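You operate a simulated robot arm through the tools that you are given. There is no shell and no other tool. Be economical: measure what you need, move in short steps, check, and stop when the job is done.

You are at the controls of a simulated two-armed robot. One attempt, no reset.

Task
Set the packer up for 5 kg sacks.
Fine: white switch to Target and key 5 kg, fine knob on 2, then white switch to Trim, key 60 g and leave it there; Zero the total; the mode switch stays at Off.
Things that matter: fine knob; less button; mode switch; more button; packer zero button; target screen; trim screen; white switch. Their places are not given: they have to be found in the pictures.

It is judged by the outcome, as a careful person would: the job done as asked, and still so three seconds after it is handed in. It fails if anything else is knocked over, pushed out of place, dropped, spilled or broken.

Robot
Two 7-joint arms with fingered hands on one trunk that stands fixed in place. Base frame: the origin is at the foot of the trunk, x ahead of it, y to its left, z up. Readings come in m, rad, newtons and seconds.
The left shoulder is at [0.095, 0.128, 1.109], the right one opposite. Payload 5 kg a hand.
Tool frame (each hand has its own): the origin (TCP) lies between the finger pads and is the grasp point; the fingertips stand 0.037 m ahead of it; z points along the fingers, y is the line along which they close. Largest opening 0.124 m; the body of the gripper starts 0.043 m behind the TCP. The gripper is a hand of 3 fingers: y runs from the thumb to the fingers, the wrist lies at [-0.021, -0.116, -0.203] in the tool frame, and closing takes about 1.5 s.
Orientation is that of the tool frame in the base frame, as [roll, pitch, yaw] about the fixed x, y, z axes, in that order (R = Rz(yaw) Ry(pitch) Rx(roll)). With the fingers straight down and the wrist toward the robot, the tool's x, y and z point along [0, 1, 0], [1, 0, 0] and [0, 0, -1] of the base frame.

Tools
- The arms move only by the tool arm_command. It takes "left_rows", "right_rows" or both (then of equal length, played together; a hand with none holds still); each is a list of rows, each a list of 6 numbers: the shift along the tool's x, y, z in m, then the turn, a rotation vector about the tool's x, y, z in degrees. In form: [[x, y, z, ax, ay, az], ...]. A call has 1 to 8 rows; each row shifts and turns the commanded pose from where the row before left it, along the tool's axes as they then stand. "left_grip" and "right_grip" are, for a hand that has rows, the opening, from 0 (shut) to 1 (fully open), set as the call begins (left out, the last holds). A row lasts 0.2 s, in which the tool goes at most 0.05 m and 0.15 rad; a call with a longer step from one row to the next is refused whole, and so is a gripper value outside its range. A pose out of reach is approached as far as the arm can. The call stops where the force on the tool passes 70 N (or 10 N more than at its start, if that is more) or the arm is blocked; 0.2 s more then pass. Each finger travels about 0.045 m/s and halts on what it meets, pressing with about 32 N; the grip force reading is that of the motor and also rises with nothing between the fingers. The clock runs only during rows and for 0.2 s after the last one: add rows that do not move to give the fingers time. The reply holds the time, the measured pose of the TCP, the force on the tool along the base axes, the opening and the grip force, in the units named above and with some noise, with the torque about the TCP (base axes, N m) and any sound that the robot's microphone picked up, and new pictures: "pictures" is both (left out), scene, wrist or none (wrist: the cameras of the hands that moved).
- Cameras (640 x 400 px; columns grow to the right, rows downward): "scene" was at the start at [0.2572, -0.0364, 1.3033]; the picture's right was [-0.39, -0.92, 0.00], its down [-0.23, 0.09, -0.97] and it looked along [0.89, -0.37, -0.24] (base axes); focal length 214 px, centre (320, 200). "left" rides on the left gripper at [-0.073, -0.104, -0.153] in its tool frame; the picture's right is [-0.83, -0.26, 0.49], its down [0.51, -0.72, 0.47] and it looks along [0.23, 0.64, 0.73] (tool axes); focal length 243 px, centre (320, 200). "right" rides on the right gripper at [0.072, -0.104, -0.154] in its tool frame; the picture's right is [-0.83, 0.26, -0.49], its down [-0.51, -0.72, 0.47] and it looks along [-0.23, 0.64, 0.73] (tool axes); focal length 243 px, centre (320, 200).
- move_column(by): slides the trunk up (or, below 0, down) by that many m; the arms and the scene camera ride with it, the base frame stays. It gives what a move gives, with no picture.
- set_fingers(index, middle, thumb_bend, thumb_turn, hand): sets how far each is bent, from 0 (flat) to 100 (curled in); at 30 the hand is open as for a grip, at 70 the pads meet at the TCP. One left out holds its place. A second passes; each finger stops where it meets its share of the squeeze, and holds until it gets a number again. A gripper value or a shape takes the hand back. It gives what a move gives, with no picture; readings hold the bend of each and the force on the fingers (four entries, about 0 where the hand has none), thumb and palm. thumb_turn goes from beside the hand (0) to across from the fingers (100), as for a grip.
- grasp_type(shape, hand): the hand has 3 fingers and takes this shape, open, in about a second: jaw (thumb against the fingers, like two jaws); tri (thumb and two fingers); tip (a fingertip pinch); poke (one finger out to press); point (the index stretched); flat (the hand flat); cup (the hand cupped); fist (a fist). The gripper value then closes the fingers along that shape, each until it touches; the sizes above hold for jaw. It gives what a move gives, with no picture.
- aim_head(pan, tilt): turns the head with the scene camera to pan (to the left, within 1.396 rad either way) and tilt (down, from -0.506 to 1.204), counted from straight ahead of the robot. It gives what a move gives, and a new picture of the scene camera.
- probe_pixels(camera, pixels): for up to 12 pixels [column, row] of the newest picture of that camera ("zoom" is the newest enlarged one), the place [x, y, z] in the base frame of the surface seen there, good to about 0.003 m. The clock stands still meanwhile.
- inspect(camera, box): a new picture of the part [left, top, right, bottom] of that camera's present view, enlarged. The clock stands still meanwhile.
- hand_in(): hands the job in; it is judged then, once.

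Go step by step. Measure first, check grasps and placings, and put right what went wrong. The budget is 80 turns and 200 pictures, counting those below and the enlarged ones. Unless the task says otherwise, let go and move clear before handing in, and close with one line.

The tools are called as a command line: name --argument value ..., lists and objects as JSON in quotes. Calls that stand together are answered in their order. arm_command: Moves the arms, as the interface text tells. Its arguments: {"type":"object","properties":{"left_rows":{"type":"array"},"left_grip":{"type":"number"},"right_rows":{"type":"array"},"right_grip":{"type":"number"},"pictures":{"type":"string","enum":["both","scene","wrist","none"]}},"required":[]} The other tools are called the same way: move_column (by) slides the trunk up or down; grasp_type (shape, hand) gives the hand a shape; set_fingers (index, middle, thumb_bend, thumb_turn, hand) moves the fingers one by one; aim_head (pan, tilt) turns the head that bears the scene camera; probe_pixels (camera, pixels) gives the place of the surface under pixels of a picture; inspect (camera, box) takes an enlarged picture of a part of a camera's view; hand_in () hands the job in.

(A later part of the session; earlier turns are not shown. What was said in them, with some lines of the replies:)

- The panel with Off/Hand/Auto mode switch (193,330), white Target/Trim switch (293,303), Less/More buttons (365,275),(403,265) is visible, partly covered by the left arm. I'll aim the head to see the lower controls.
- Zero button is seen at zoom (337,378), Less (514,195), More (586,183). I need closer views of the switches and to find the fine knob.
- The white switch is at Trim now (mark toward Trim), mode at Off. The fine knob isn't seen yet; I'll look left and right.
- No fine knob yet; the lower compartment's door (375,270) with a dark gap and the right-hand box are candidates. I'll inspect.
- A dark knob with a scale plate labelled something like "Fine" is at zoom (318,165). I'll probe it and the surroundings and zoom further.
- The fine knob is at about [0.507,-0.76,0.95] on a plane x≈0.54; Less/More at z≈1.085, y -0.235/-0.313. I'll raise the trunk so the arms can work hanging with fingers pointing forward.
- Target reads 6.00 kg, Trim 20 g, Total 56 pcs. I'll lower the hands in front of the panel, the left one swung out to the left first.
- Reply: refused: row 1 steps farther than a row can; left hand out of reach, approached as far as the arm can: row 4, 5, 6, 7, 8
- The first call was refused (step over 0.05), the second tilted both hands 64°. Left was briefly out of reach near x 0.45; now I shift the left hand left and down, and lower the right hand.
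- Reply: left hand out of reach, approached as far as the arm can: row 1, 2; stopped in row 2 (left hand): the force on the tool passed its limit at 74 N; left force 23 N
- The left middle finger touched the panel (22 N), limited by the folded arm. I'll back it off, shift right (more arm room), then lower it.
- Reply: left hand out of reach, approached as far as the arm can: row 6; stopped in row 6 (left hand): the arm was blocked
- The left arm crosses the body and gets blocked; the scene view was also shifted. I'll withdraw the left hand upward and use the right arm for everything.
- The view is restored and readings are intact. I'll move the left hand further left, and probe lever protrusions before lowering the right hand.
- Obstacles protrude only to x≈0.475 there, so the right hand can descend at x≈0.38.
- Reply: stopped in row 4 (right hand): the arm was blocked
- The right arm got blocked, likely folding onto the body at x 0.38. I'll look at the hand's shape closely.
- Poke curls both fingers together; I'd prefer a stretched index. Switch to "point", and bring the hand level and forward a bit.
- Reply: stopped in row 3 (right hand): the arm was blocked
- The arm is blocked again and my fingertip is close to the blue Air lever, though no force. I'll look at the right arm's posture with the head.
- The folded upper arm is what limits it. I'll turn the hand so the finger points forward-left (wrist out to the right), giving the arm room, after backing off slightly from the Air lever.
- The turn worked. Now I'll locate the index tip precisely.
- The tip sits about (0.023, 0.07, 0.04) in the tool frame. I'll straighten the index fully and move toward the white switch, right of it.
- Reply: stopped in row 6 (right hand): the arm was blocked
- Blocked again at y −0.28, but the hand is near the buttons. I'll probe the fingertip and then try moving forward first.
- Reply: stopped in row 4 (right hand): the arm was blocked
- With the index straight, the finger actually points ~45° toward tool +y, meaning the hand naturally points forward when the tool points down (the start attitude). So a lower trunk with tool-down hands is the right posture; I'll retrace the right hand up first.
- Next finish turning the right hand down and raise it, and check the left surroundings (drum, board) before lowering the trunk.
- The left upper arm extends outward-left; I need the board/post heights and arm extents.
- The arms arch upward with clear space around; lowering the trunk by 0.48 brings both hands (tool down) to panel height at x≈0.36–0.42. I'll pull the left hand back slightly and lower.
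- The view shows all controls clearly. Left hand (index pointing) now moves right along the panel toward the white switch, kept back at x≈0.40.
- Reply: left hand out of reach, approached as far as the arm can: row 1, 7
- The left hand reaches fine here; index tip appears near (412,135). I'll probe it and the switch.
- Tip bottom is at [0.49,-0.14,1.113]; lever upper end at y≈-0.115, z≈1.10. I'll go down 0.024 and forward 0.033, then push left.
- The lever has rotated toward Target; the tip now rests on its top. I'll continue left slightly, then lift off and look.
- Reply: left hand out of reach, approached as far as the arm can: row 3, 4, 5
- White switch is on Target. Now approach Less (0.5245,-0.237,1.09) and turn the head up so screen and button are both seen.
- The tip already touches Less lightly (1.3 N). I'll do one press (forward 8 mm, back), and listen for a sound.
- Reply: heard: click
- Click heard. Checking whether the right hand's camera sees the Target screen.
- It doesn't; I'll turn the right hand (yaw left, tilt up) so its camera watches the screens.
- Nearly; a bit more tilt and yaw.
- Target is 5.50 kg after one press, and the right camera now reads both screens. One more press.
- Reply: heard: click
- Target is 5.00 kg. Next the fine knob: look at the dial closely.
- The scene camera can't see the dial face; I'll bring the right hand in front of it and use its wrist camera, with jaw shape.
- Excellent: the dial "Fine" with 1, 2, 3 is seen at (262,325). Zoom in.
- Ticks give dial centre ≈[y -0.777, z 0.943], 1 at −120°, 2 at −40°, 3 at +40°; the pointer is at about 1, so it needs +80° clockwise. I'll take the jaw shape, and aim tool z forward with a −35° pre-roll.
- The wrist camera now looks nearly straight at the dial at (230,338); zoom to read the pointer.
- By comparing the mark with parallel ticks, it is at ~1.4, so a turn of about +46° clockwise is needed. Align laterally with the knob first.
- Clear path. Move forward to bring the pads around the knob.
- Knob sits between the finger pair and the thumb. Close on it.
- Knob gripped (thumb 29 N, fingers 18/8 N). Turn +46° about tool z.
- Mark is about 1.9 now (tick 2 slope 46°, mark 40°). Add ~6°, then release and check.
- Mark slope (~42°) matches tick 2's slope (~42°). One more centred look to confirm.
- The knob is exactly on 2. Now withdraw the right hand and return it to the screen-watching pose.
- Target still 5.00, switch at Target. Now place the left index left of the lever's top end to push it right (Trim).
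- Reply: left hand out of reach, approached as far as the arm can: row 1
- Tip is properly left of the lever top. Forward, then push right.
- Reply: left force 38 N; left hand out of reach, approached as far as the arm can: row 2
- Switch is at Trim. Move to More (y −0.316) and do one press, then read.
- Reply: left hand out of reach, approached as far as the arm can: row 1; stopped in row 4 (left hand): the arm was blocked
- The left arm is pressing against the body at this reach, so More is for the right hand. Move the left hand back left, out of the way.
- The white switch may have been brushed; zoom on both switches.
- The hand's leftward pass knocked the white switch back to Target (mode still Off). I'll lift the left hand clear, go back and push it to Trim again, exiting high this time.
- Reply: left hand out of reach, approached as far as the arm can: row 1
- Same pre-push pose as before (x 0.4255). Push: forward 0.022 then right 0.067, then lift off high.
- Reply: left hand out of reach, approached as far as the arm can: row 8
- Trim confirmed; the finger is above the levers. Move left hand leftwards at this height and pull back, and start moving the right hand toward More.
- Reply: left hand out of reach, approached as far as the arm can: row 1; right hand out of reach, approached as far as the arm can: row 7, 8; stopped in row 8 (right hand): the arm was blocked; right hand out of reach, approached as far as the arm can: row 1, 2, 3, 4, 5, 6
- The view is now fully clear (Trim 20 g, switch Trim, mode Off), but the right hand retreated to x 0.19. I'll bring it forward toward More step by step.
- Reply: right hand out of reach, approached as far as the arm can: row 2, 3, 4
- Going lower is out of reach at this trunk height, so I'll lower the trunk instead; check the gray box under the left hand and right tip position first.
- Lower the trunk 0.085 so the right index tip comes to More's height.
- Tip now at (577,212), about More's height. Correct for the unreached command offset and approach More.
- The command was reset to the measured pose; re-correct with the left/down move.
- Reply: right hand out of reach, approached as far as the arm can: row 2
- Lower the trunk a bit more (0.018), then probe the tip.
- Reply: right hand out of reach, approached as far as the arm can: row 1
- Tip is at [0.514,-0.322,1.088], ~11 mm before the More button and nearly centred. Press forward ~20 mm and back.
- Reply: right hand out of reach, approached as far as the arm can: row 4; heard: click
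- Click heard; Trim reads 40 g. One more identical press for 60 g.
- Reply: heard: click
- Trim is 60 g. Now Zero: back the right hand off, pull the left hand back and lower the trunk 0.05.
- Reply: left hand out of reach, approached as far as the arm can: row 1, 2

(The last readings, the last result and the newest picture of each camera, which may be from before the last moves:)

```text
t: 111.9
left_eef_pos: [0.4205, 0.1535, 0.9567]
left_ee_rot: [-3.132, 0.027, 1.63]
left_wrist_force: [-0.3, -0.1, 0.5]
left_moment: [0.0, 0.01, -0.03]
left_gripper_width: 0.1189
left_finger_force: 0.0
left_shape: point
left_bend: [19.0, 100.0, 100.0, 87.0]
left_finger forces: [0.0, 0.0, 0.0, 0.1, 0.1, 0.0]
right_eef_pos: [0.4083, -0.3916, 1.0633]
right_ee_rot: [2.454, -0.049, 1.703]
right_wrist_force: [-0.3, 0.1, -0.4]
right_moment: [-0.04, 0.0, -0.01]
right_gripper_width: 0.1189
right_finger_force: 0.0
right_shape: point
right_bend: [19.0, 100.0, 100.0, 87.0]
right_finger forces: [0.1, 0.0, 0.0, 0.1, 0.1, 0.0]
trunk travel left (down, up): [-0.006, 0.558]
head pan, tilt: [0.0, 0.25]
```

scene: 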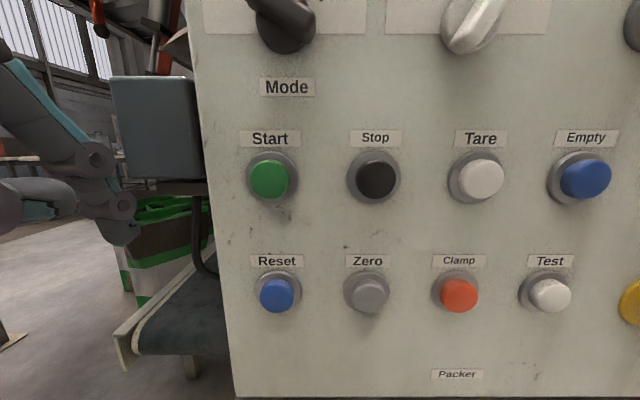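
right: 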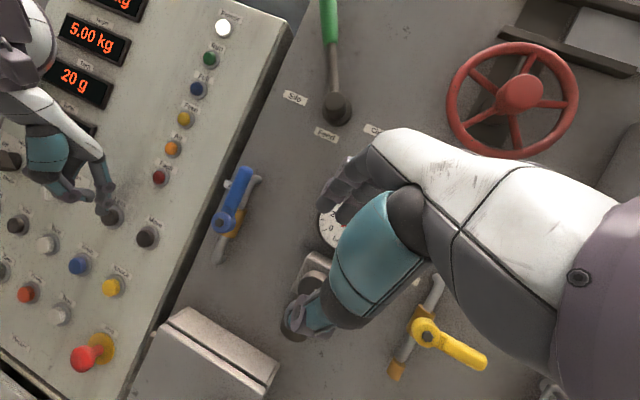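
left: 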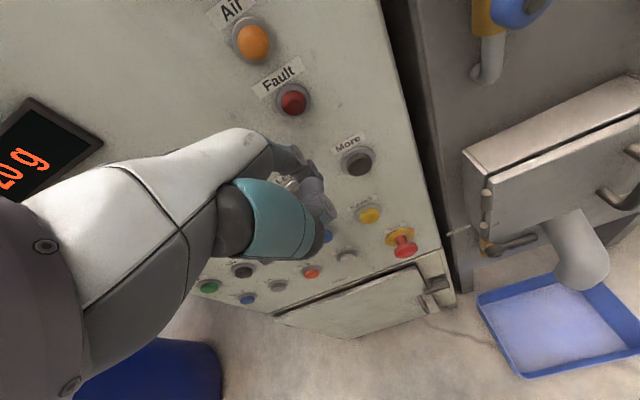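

Clear view: Zero at (368,293). Lower the left hand, staying back, and check reach.

arm_command --left_rows '[[0, 0, 0.03, 0, 0, 0], [0, 0, 0.028, 0, 0, 0], [-0.045, 0, 0, 0, 0, 0], [0, 0, 0, 0, 0, 0]]' --pictures "scene"

```text
t: 112.9
left_eef_pos: [0.4389, 0.1019, 0.9329]
left_ee_rot: [-3.131, 0.029, 1.628]
left_wrist_force: [0.0, 0.0, 0.1]
left_moment: [-0.03, 0.02, 0.03]
left_gripper_width: 0.119
left_finger_force: 0.0
left_shape: point
left_bend: [19.0, 100.0, 100.0, 87.0]
left_finger forces: [0.0, 0.0, 0.1, 0.0, 0.1, 0.1]
left hand out of reach, approached as far as the arm can: row 1, 2
right_eef_pos: [0.4071, -0.3895, 1.0627]
right_ee_rot: [2.455, -0.046, 1.704]
right_wrist_force: [-0.6, 0.4, 0.3]
right_moment: [-0.01, 0.01, 0.02]
right_gripper_width: 0.119
right_finger_force: 0.1
right_shape: point
right_bend: [19.0, 100.0, 100.0, 87.0]
right_finger forces: [0.0, 0.0, 0.0, 0.1, 0.1, 0.0]
trunk travel left (down, up): [-0.006, 0.558]
head pan, tilt: [0.0, 0.25]
```

scene: 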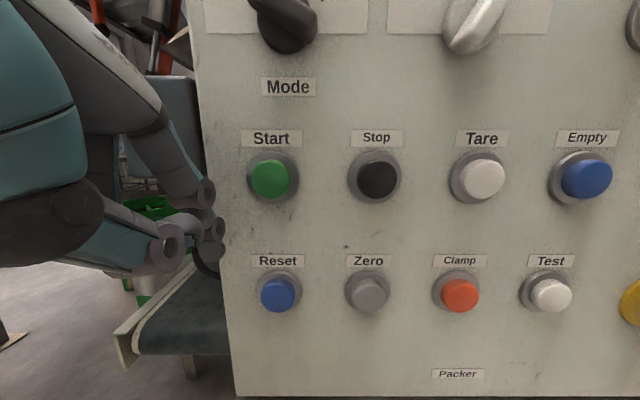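

The arm's boundary pushes the tip forward here; for safe passage past Start/Reset I'll curl the index, traverse, and then extend it again.

set_fingers --hand "left" --index 65

arm_command --left_rows '[[-0.045, -0.01, 0, 0, 0, 0], [-0.045, -0.005, 0, 0, 0, 0], [-0.045, 0, 0, 0, 0, 0], [0, 0, 0, 0, 0, 0]]' --pictures "scene"

```text
t: 113.9
left_eef_pos: [0.4392, 0.1015, 0.9326]
left_ee_rot: [-3.13, 0.027, 1.628]
left_wrist_force: [0.0, -0.6, -0.2]
left_moment: [0.0, -0.02, 0.0]
left_gripper_width: 0.0261
left_finger_force: 0.0
left_shape: fingers
left_bend: [55.0, 100.0, 94.0, 86.0]
left_finger forces: [0.1, 0.1, 0.1, 0.0, 0.0, 0.0]
right_eef_pos: [0.4072, -0.3915, 1.0618]
right_ee_rot: [2.456, -0.049, 1.704]
right_wrist_force: [-0.3, -0.4, 0.2]
right_moment: [0.02, -0.01, -0.06]
right_gripper_width: 0.1192
right_finger_force: 0.1
right_shape: point
right_bend: [19.0, 100.0, 100.0, 87.0]
right_finger forces: [0.0, 0.0, 0.1, 0.0, 0.0, 0.0]
trunk travel left (down, up): [-0.006, 0.558]
head pan, tilt: [0.0, 0.25]
```

```text
t: 114.9
left_eef_pos: [0.4311, -0.0348, 0.937]
left_ee_rot: [-3.131, 0.027, 1.63]
left_wrist_force: [-0.9, 0.6, 0.2]
left_moment: [0.03, 0.02, -0.02]
left_gripper_width: 0.0263
left_finger_force: 0.0
left_shape: fingers
left_bend: [56.0, 100.0, 94.0, 86.0]
left_finger forces: [0.0, 0.0, 0.0, 0.1, 0.1, 0.0]
right_eef_pos: [0.4074, -0.3905, 1.0632]
right_ee_rot: [2.455, -0.049, 1.702]
right_wrist_force: [-0.5, -0.6, -0.2]
right_moment: [-0.01, 0.02, -0.03]
right_gripper_width: 0.1194
right_finger_force: 0.0
right_shape: point
right_bend: [19.0, 100.0, 100.0, 87.0]
right_finger forces: [0.1, 0.1, 0.0, 0.0, 0.0, 0.0]
trunk travel left (down, up): [-0.006, 0.558]
head pan, tilt: [0.0, 0.25]
```

scene: 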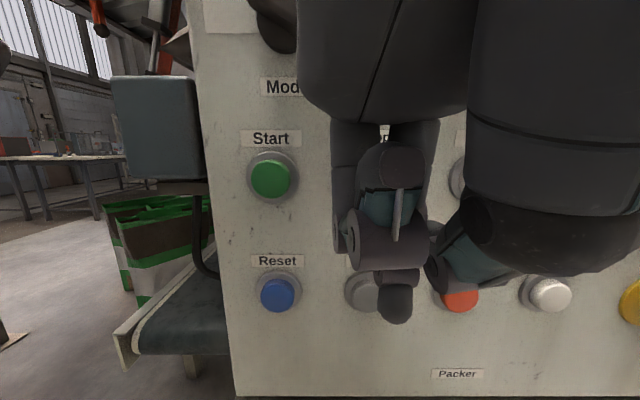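

Hand is in front of Zero. Try lowering 0.032.

arm_command --left_rows '[[0, 0, 0.016, 0, 0, 0], [0, 0, 0.016, 0, 0, 0], [0, 0, 0, 0, 0, 0]]' --pictures "scene"

inspect --camera "scene" --box '[290, 200, 482, 320]'

```text
t: 115.4
left_eef_pos: [0.4349, -0.0361, 0.922]
left_ee_rot: [-3.135, 0.039, 1.637]
left_wrist_force: [-4.3, 1.3, 25.7]
left_moment: [0.45, 1.35, 0.03]
left_gripper_width: 0.0262
left_finger_force: 0.0
left_shape: fingers
left_bend: [56.0, 100.0, 94.0, 86.0]
left_finger forces: [0.0, 0.1, 0.0, 0.0, 0.0, 0.1]
right_eef_pos: [0.4088, -0.3905, 1.0627]
right_ee_rot: [2.454, -0.049, 1.703]
right_wrist_force: [-0.3, 0.3, 0.7]
right_moment: [-0.01, -0.01, 0.0]
right_gripper_width: 0.119
right_finger_force: 0.0
right_shape: point
right_bend: [19.0, 100.0, 100.0, 87.0]
right_finger forces: [0.1, 0.0, 0.0, 0.1, 0.0, 0.1]
trunk travel left (down, up): [-0.006, 0.558]
head pan, tilt: [0.0, 0.25]
stopped in row 2 (left hand): the force on the tool passed its limit at 90 N (the readings are from after the stop); the commanded pose is now the measured one
```

scene: 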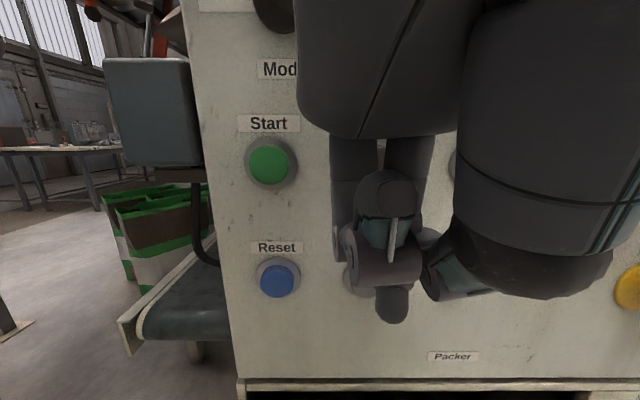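

```text
3.33 times, centred on (386, 260) of scene
```

zoom: 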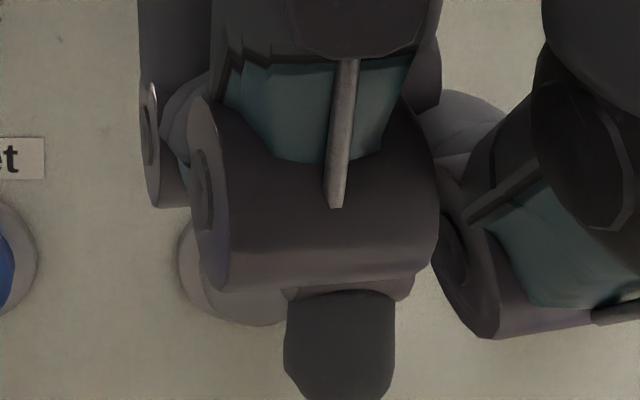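

The block came from the hand's palm resting on my own head (contact ~x 0.385). I'll lift, tilt the fingers 21° more downward (moving the wrist forward off the head), keeping the index curled.

arm_command --left_rows '[[0, 0, -0.03, 0, 0, 0], [0.012, 0, 0, 7, 0, 0], [0, -0.01, 0, 7, 0, 0], [0, -0.01, 0, 7, 0, 0], [0, 0, 0, 0, 0, 0]]' --pictures "scene"

```text
t: 116.6
left_eef_pos: [0.4137, -0.0233, 0.9546]
left_ee_rot: [-2.767, 0.037, 1.638]
left_wrist_force: [0.1, -0.3, 0.0]
left_moment: [0.0, 0.03, 0.01]
left_gripper_width: 0.0261
left_finger_force: 0.1
left_shape: fingers
left_bend: [56.0, 100.0, 94.0, 86.0]
left_finger forces: [0.0, 0.0, 0.0, 0.1, 0.0, 0.1]
right_eef_pos: [0.4082, -0.3915, 1.0624]
right_ee_rot: [2.454, -0.048, 1.702]
right_wrist_force: [0.3, 0.7, -0.8]
right_moment: [0.0, -0.03, -0.02]
right_gripper_width: 0.1193
right_finger_force: 0.1
right_shape: point
right_bend: [19.0, 100.0, 100.0, 87.0]
right_finger forces: [0.0, 0.0, 0.0, 0.0, 0.0, 0.1]
trunk travel left (down, up): [-0.006, 0.558]
head pan, tilt: [0.0, 0.25]
```

scene: 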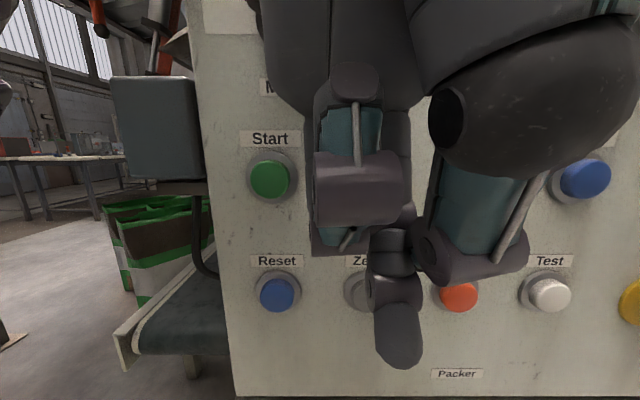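

Good; now lower along the fingers' axis by 0.045.

arm_command --left_rows '[[0, 0, 0.016, 0, 0, 0], [0, 0, 0.016, 0, 0, 0], [0, 0, 0.014, 0, 0, 0], [0, 0, 0, 0, 0, 0]]' --pictures "none"

set_fingers --hand "left" --index 19

inspect --camera "scene" --box '[220, 200, 540, 400]'

inspect --camera "left" --box '[0, 0, 640, 400]'

```text
t: 117.6
left_eef_pos: [0.3971, -0.0275, 0.9108]
left_ee_rot: [-2.766, 0.035, 1.637]
left_wrist_force: [-0.1, -0.3, -0.2]
left_moment: [0.0, -0.02, -0.03]
left_gripper_width: 0.0263
left_finger_force: 0.0
left_shape: fingers
left_bend: [56.0, 100.0, 94.0, 86.0]
left_finger forces: [0.0, 0.1, 0.0, 0.0, 0.0, 0.0]
right_eef_pos: [0.4086, -0.3919, 1.0611]
right_ee_rot: [2.455, -0.047, 1.703]
right_wrist_force: [0.3, 0.2, -0.3]
right_moment: [0.03, -0.01, 0.02]
right_gripper_width: 0.1192
right_finger_force: 0.0
right_shape: point
right_bend: [19.0, 100.0, 100.0, 87.0]
right_finger forces: [0.0, 0.0, 0.1, 0.0, 0.0, 0.0]
trunk travel left (down, up): [-0.006, 0.558]
head pan, tilt: [0.0, 0.25]
```

```text
t: 118.6
left_eef_pos: [0.3965, -0.0274, 0.911]
left_ee_rot: [-2.764, 0.035, 1.638]
left_wrist_force: [0.4, 0.3, 0.0]
left_moment: [0.0, 0.04, 0.01]
left_gripper_width: 0.0464
left_finger_force: 0.0
left_shape: fingers
left_bend: [19.0, 100.0, 99.0, 87.0]
left_finger forces: [0.0, 0.0, 0.0, 0.0, 0.1, 0.0]
right_eef_pos: [0.4086, -0.3914, 1.0606]
right_ee_rot: [2.454, -0.049, 1.705]
right_wrist_force: [-0.5, -0.8, 0.7]
right_moment: [-0.02, 0.02, 0.01]
right_gripper_width: 0.119
right_finger_force: 0.0
right_shape: point
right_bend: [19.0, 100.0, 100.0, 87.0]
right_finger forces: [0.0, 0.0, 0.0, 0.0, 0.0, 0.1]
trunk travel left (down, up): [-0.006, 0.558]
head pan, tilt: [0.0, 0.25]
```

```text
2.00 times, centred on (380, 300) of scene
```

zoom: 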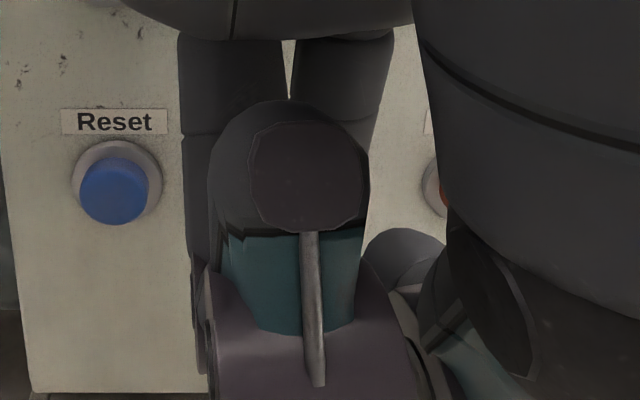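

```text
1.00 times, centred on (320, 200) of left (not enlarged: the box is as wide or as high as the picture)
```

zoom: 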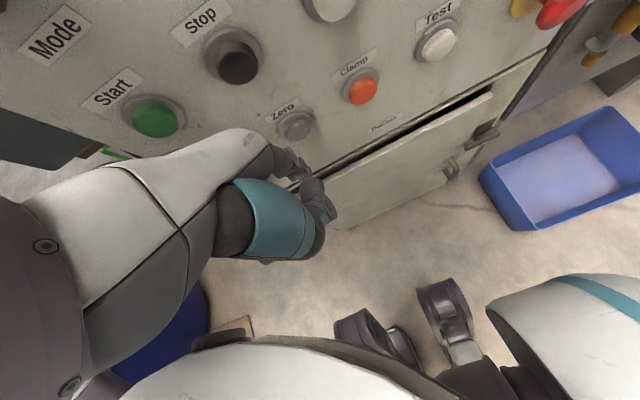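

Zero is unobstructed in the left wrist view at (295,125). Straighten the index to bring its tip in front of Zero.

set_fingers --hand "left" --index 4

inspect --camera "left" --box '[200, 60, 392, 180]'

inspect --camera "scene" --box '[220, 200, 540, 400]'

```text
t: 119.6
left_eef_pos: [0.3969, -0.0271, 0.9114]
left_ee_rot: [-2.764, 0.035, 1.638]
left_wrist_force: [0.1, 0.2, 0.3]
left_moment: [0.02, -0.01, -0.02]
left_gripper_width: 0.0625
left_finger_force: 0.0
left_shape: fingers
left_bend: [4.0, 100.0, 99.0, 87.0]
left_finger forces: [0.1, 0.1, 0.0, 0.0, 0.0, 0.0]
right_eef_pos: [0.4069, -0.3906, 1.0619]
right_ee_rot: [2.455, -0.049, 1.702]
right_wrist_force: [0.4, -0.3, 0.1]
right_moment: [-0.03, 0.01, 0.01]
right_gripper_width: 0.1193
right_finger_force: 0.0
right_shape: point
right_bend: [19.0, 100.0, 100.0, 87.0]
right_finger forces: [0.0, 0.0, 0.0, 0.0, 0.0, 0.0]
trunk travel left (down, up): [-0.006, 0.558]
head pan, tilt: [0.0, 0.25]
```

```text
3.33 times, centred on (296, 120) of left
```

zoom: 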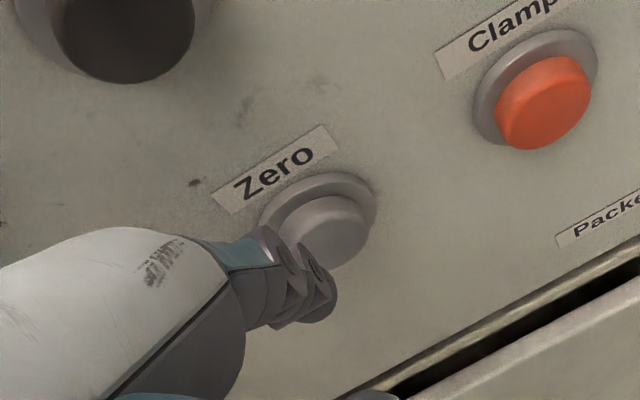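

```text
2.00 times, centred on (380, 300) of scene
```

zoom: 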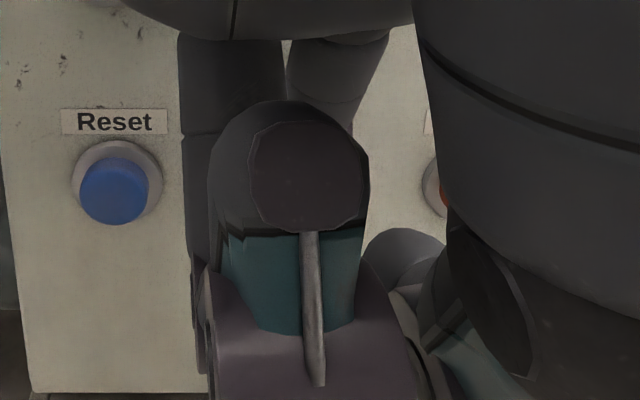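

inspect --camera "left" --box '[248, 90, 344, 150]'

probe_pixels --camera "zoom" --pixels '[[350, 250], [360, 330], [350, 360], [300, 320], [400, 200], [375, 345], [270, 300], [230, 350]]'

```text
6.67 times, centred on (296, 120) of left
```

zoom: 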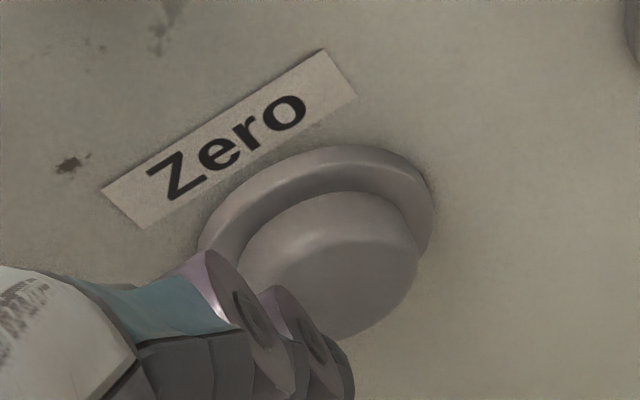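

```text
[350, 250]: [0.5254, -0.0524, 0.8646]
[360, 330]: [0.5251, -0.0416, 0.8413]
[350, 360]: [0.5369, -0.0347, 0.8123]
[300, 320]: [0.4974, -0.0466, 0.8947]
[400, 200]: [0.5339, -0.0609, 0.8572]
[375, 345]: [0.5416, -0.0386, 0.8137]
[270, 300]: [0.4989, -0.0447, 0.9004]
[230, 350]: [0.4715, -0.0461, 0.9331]
```

Index is aligned in front of Zero (~10 mm away). Press forward ~18 mm and back, listening.

arm_command --left_rows '[[0, 0.008, 0.0003, 0, 0, 0], [0, 0.0075, -0.003, 0, 0, 0], [0, 0.003, -0.001, 0, 0, 0], [0, 0, 0, 0, 0, 0], [0, -0.0185, 0.0037, 0, 0, 0], [0, 0, 0, 0, 0, 0]]' --pictures "wrist"

```text
t: 121.0
left_eef_pos: [0.3981, -0.0262, 0.91]
left_ee_rot: [-2.766, 0.036, 1.638]
left_wrist_force: [0.7, -0.3, 0.3]
left_moment: [-0.01, 0.01, 0.0]
left_gripper_width: 0.0625
left_finger_force: 0.0
left_shape: fingers
left_bend: [4.0, 100.0, 100.0, 87.0]
left_finger forces: [0.0, 0.1, 0.0, 0.0, 0.0, 0.0]
right_eef_pos: [0.4084, -0.391, 1.0612]
right_ee_rot: [2.453, -0.048, 1.703]
right_wrist_force: [0.9, 0.1, 0.5]
right_moment: [0.02, -0.03, -0.02]
right_gripper_width: 0.119
right_finger_force: 0.0
right_shape: point
right_bend: [19.0, 100.0, 100.0, 87.0]
right_finger forces: [0.1, 0.0, 0.0, 0.0, 0.0, 0.0]
trunk travel left (down, up): [-0.006, 0.558]
head pan, tilt: [0.0, 0.25]
heard: click
5 turns are left
```

left: 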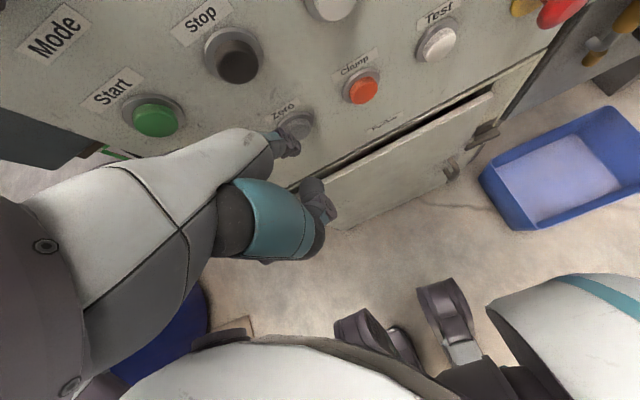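

Click heard. Curl the index clear and look up at the Total screen and switches.

set_fingers --hand "left" --index 65

aim_head --pan -0.35 --tilt -0.45

inspect --camera "right" --box '[0, 0, 640, 400]'

```text
t: 122.0
left_eef_pos: [0.3966, -0.0257, 0.9103]
left_ee_rot: [-2.766, 0.037, 1.638]
left_wrist_force: [0.5, -0.3, 0.6]
left_moment: [0.01, -0.02, -0.01]
left_gripper_width: 0.0262
left_finger_force: 0.1
left_shape: fingers
left_bend: [55.0, 100.0, 94.0, 86.0]
left_finger forces: [0.0, 0.1, 0.0, 0.0, 0.1, 0.0]
right_eef_pos: [0.4075, -0.3918, 1.0619]
right_ee_rot: [2.455, -0.049, 1.703]
right_wrist_force: [-0.3, 0.6, 0.3]
right_moment: [-0.01, -0.02, 0.02]
right_gripper_width: 0.1191
right_finger_force: 0.0
right_shape: point
right_bend: [19.0, 100.0, 100.0, 87.0]
right_finger forces: [0.1, 0.1, 0.0, 0.1, 0.0, 0.0]
trunk travel left (down, up): [-0.006, 0.558]
head pan, tilt: [0.0, 0.25]
```

```text
t: 123.1
left_eef_pos: [0.3966, -0.026, 0.9122]
left_ee_rot: [-2.766, 0.036, 1.638]
left_wrist_force: [-0.1, -0.2, 0.8]
left_moment: [-0.01, -0.01, 0.0]
left_gripper_width: 0.0264
left_finger_force: 0.0
left_shape: fingers
left_bend: [55.0, 100.0, 94.0, 86.0]
left_finger forces: [0.0, 0.0, 0.1, 0.0, 0.0, 0.0]
right_eef_pos: [0.4084, -0.39, 1.0611]
right_ee_rot: [2.455, -0.049, 1.703]
right_wrist_force: [-0.3, -0.1, 0.5]
right_moment: [-0.03, 0.0, -0.01]
right_gripper_width: 0.1188
right_finger_force: 0.0
right_shape: point
right_bend: [19.0, 100.0, 100.0, 87.0]
right_finger forces: [0.0, 0.0, 0.0, 0.0, 0.0, 0.0]
trunk travel left (down, up): [-0.006, 0.558]
head pan, tilt: [-0.351, -0.45]
```

scene: 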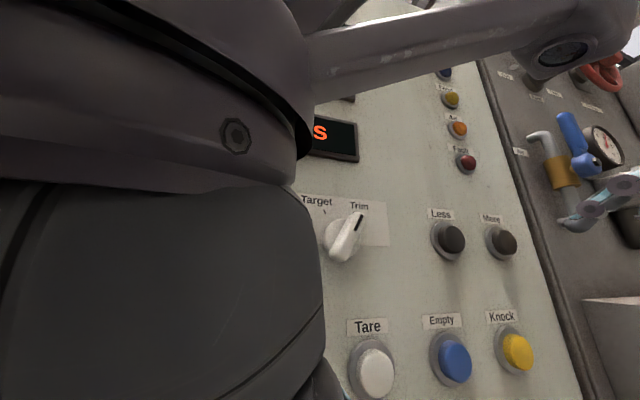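

```text
1.00 times, centred on (320, 200) of right (not enlarged: the box is as wide or as high as the picture)
4 turns are left
```

zoom: 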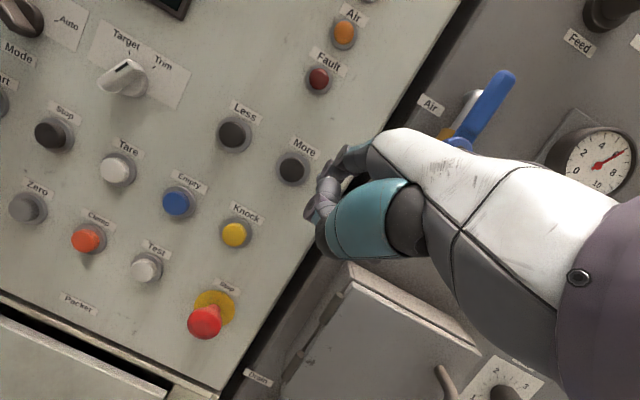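

Switch at Trim and fine knob unchanged. The left arm hides Total, so I tilt the right hand upward to view the screens with its camera.

arm_command --right_rows '[[0, 0, -0.02, -8, 0, 0], [0, 0, 0, -8, 0, 0], [0, 0, 0, -8, 0, 0], [0, 0, 0, -8, 0, 0]]' --pictures "wrist"

inspect --camera "right" --box '[0, 0, 320, 200]'

```text
t: 124.1
left_eef_pos: [0.3969, -0.027, 0.9119]
left_ee_rot: [-2.766, 0.035, 1.636]
left_wrist_force: [-0.4, -0.1, 0.1]
left_moment: [0.04, 0.04, 0.0]
left_gripper_width: 0.0262
left_finger_force: 0.0
left_shape: fingers
left_bend: [56.0, 100.0, 94.0, 86.0]
left_finger forces: [0.0, 0.0, 0.0, 0.1, 0.1, 0.1]
right_eef_pos: [0.3957, -0.4222, 1.1039]
right_ee_rot: [1.896, -0.049, 1.707]
right_wrist_force: [-0.1, 1.1, -0.3]
right_moment: [-0.03, 0.01, 0.03]
right_gripper_width: 0.1186
right_finger_force: 0.1
right_shape: point
right_bend: [19.0, 100.0, 100.0, 87.0]
right_finger forces: [0.0, 0.0, 0.1, 0.0, 0.0, 0.0]
right hand out of reach, approached as far as the arm can: row 3, 4
trunk travel left (down, up): [-0.006, 0.558]
head pan, tilt: [-0.351, -0.45]
```

right: 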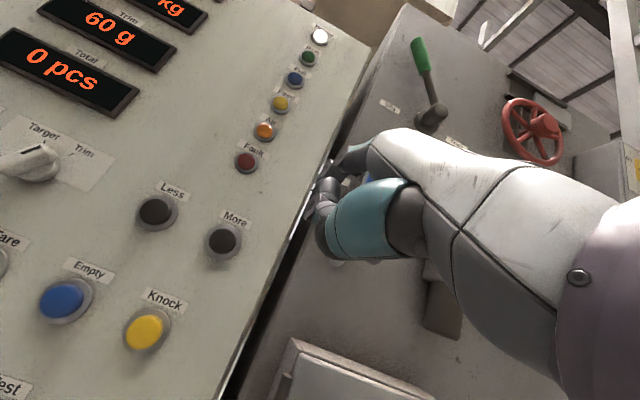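

```text
2.00 times, centred on (160, 100) of right
3 turns are left
```

zoom: 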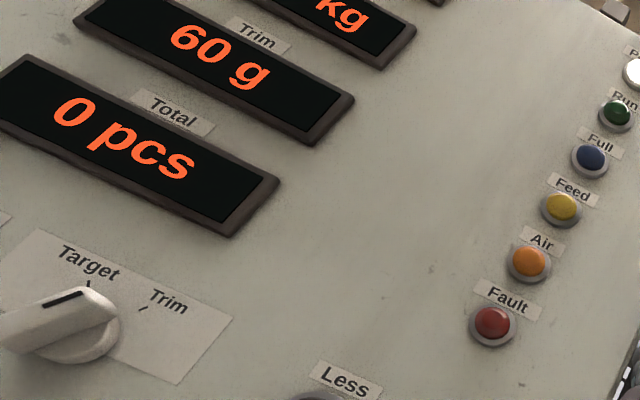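

Total 0 pcs, Trim 60 g with the switch on Trim, Target 5.00 kg (set and seen earlier), fine knob on 2, mode at Off; both hands touch nothing. Handing in.

hand_in

```text
The job is handed in.
```

The packer is set for 5 kg sacks and the job is handed in: target 5.00 kg, fine knob on 2, trim 60 g with the white switch left on Trim, and total 0 pcs. I set the switch to Trim twice because my hand knocked it back to Target once. The mode switch looked to be at Off, though in the last views only its edge was visible.
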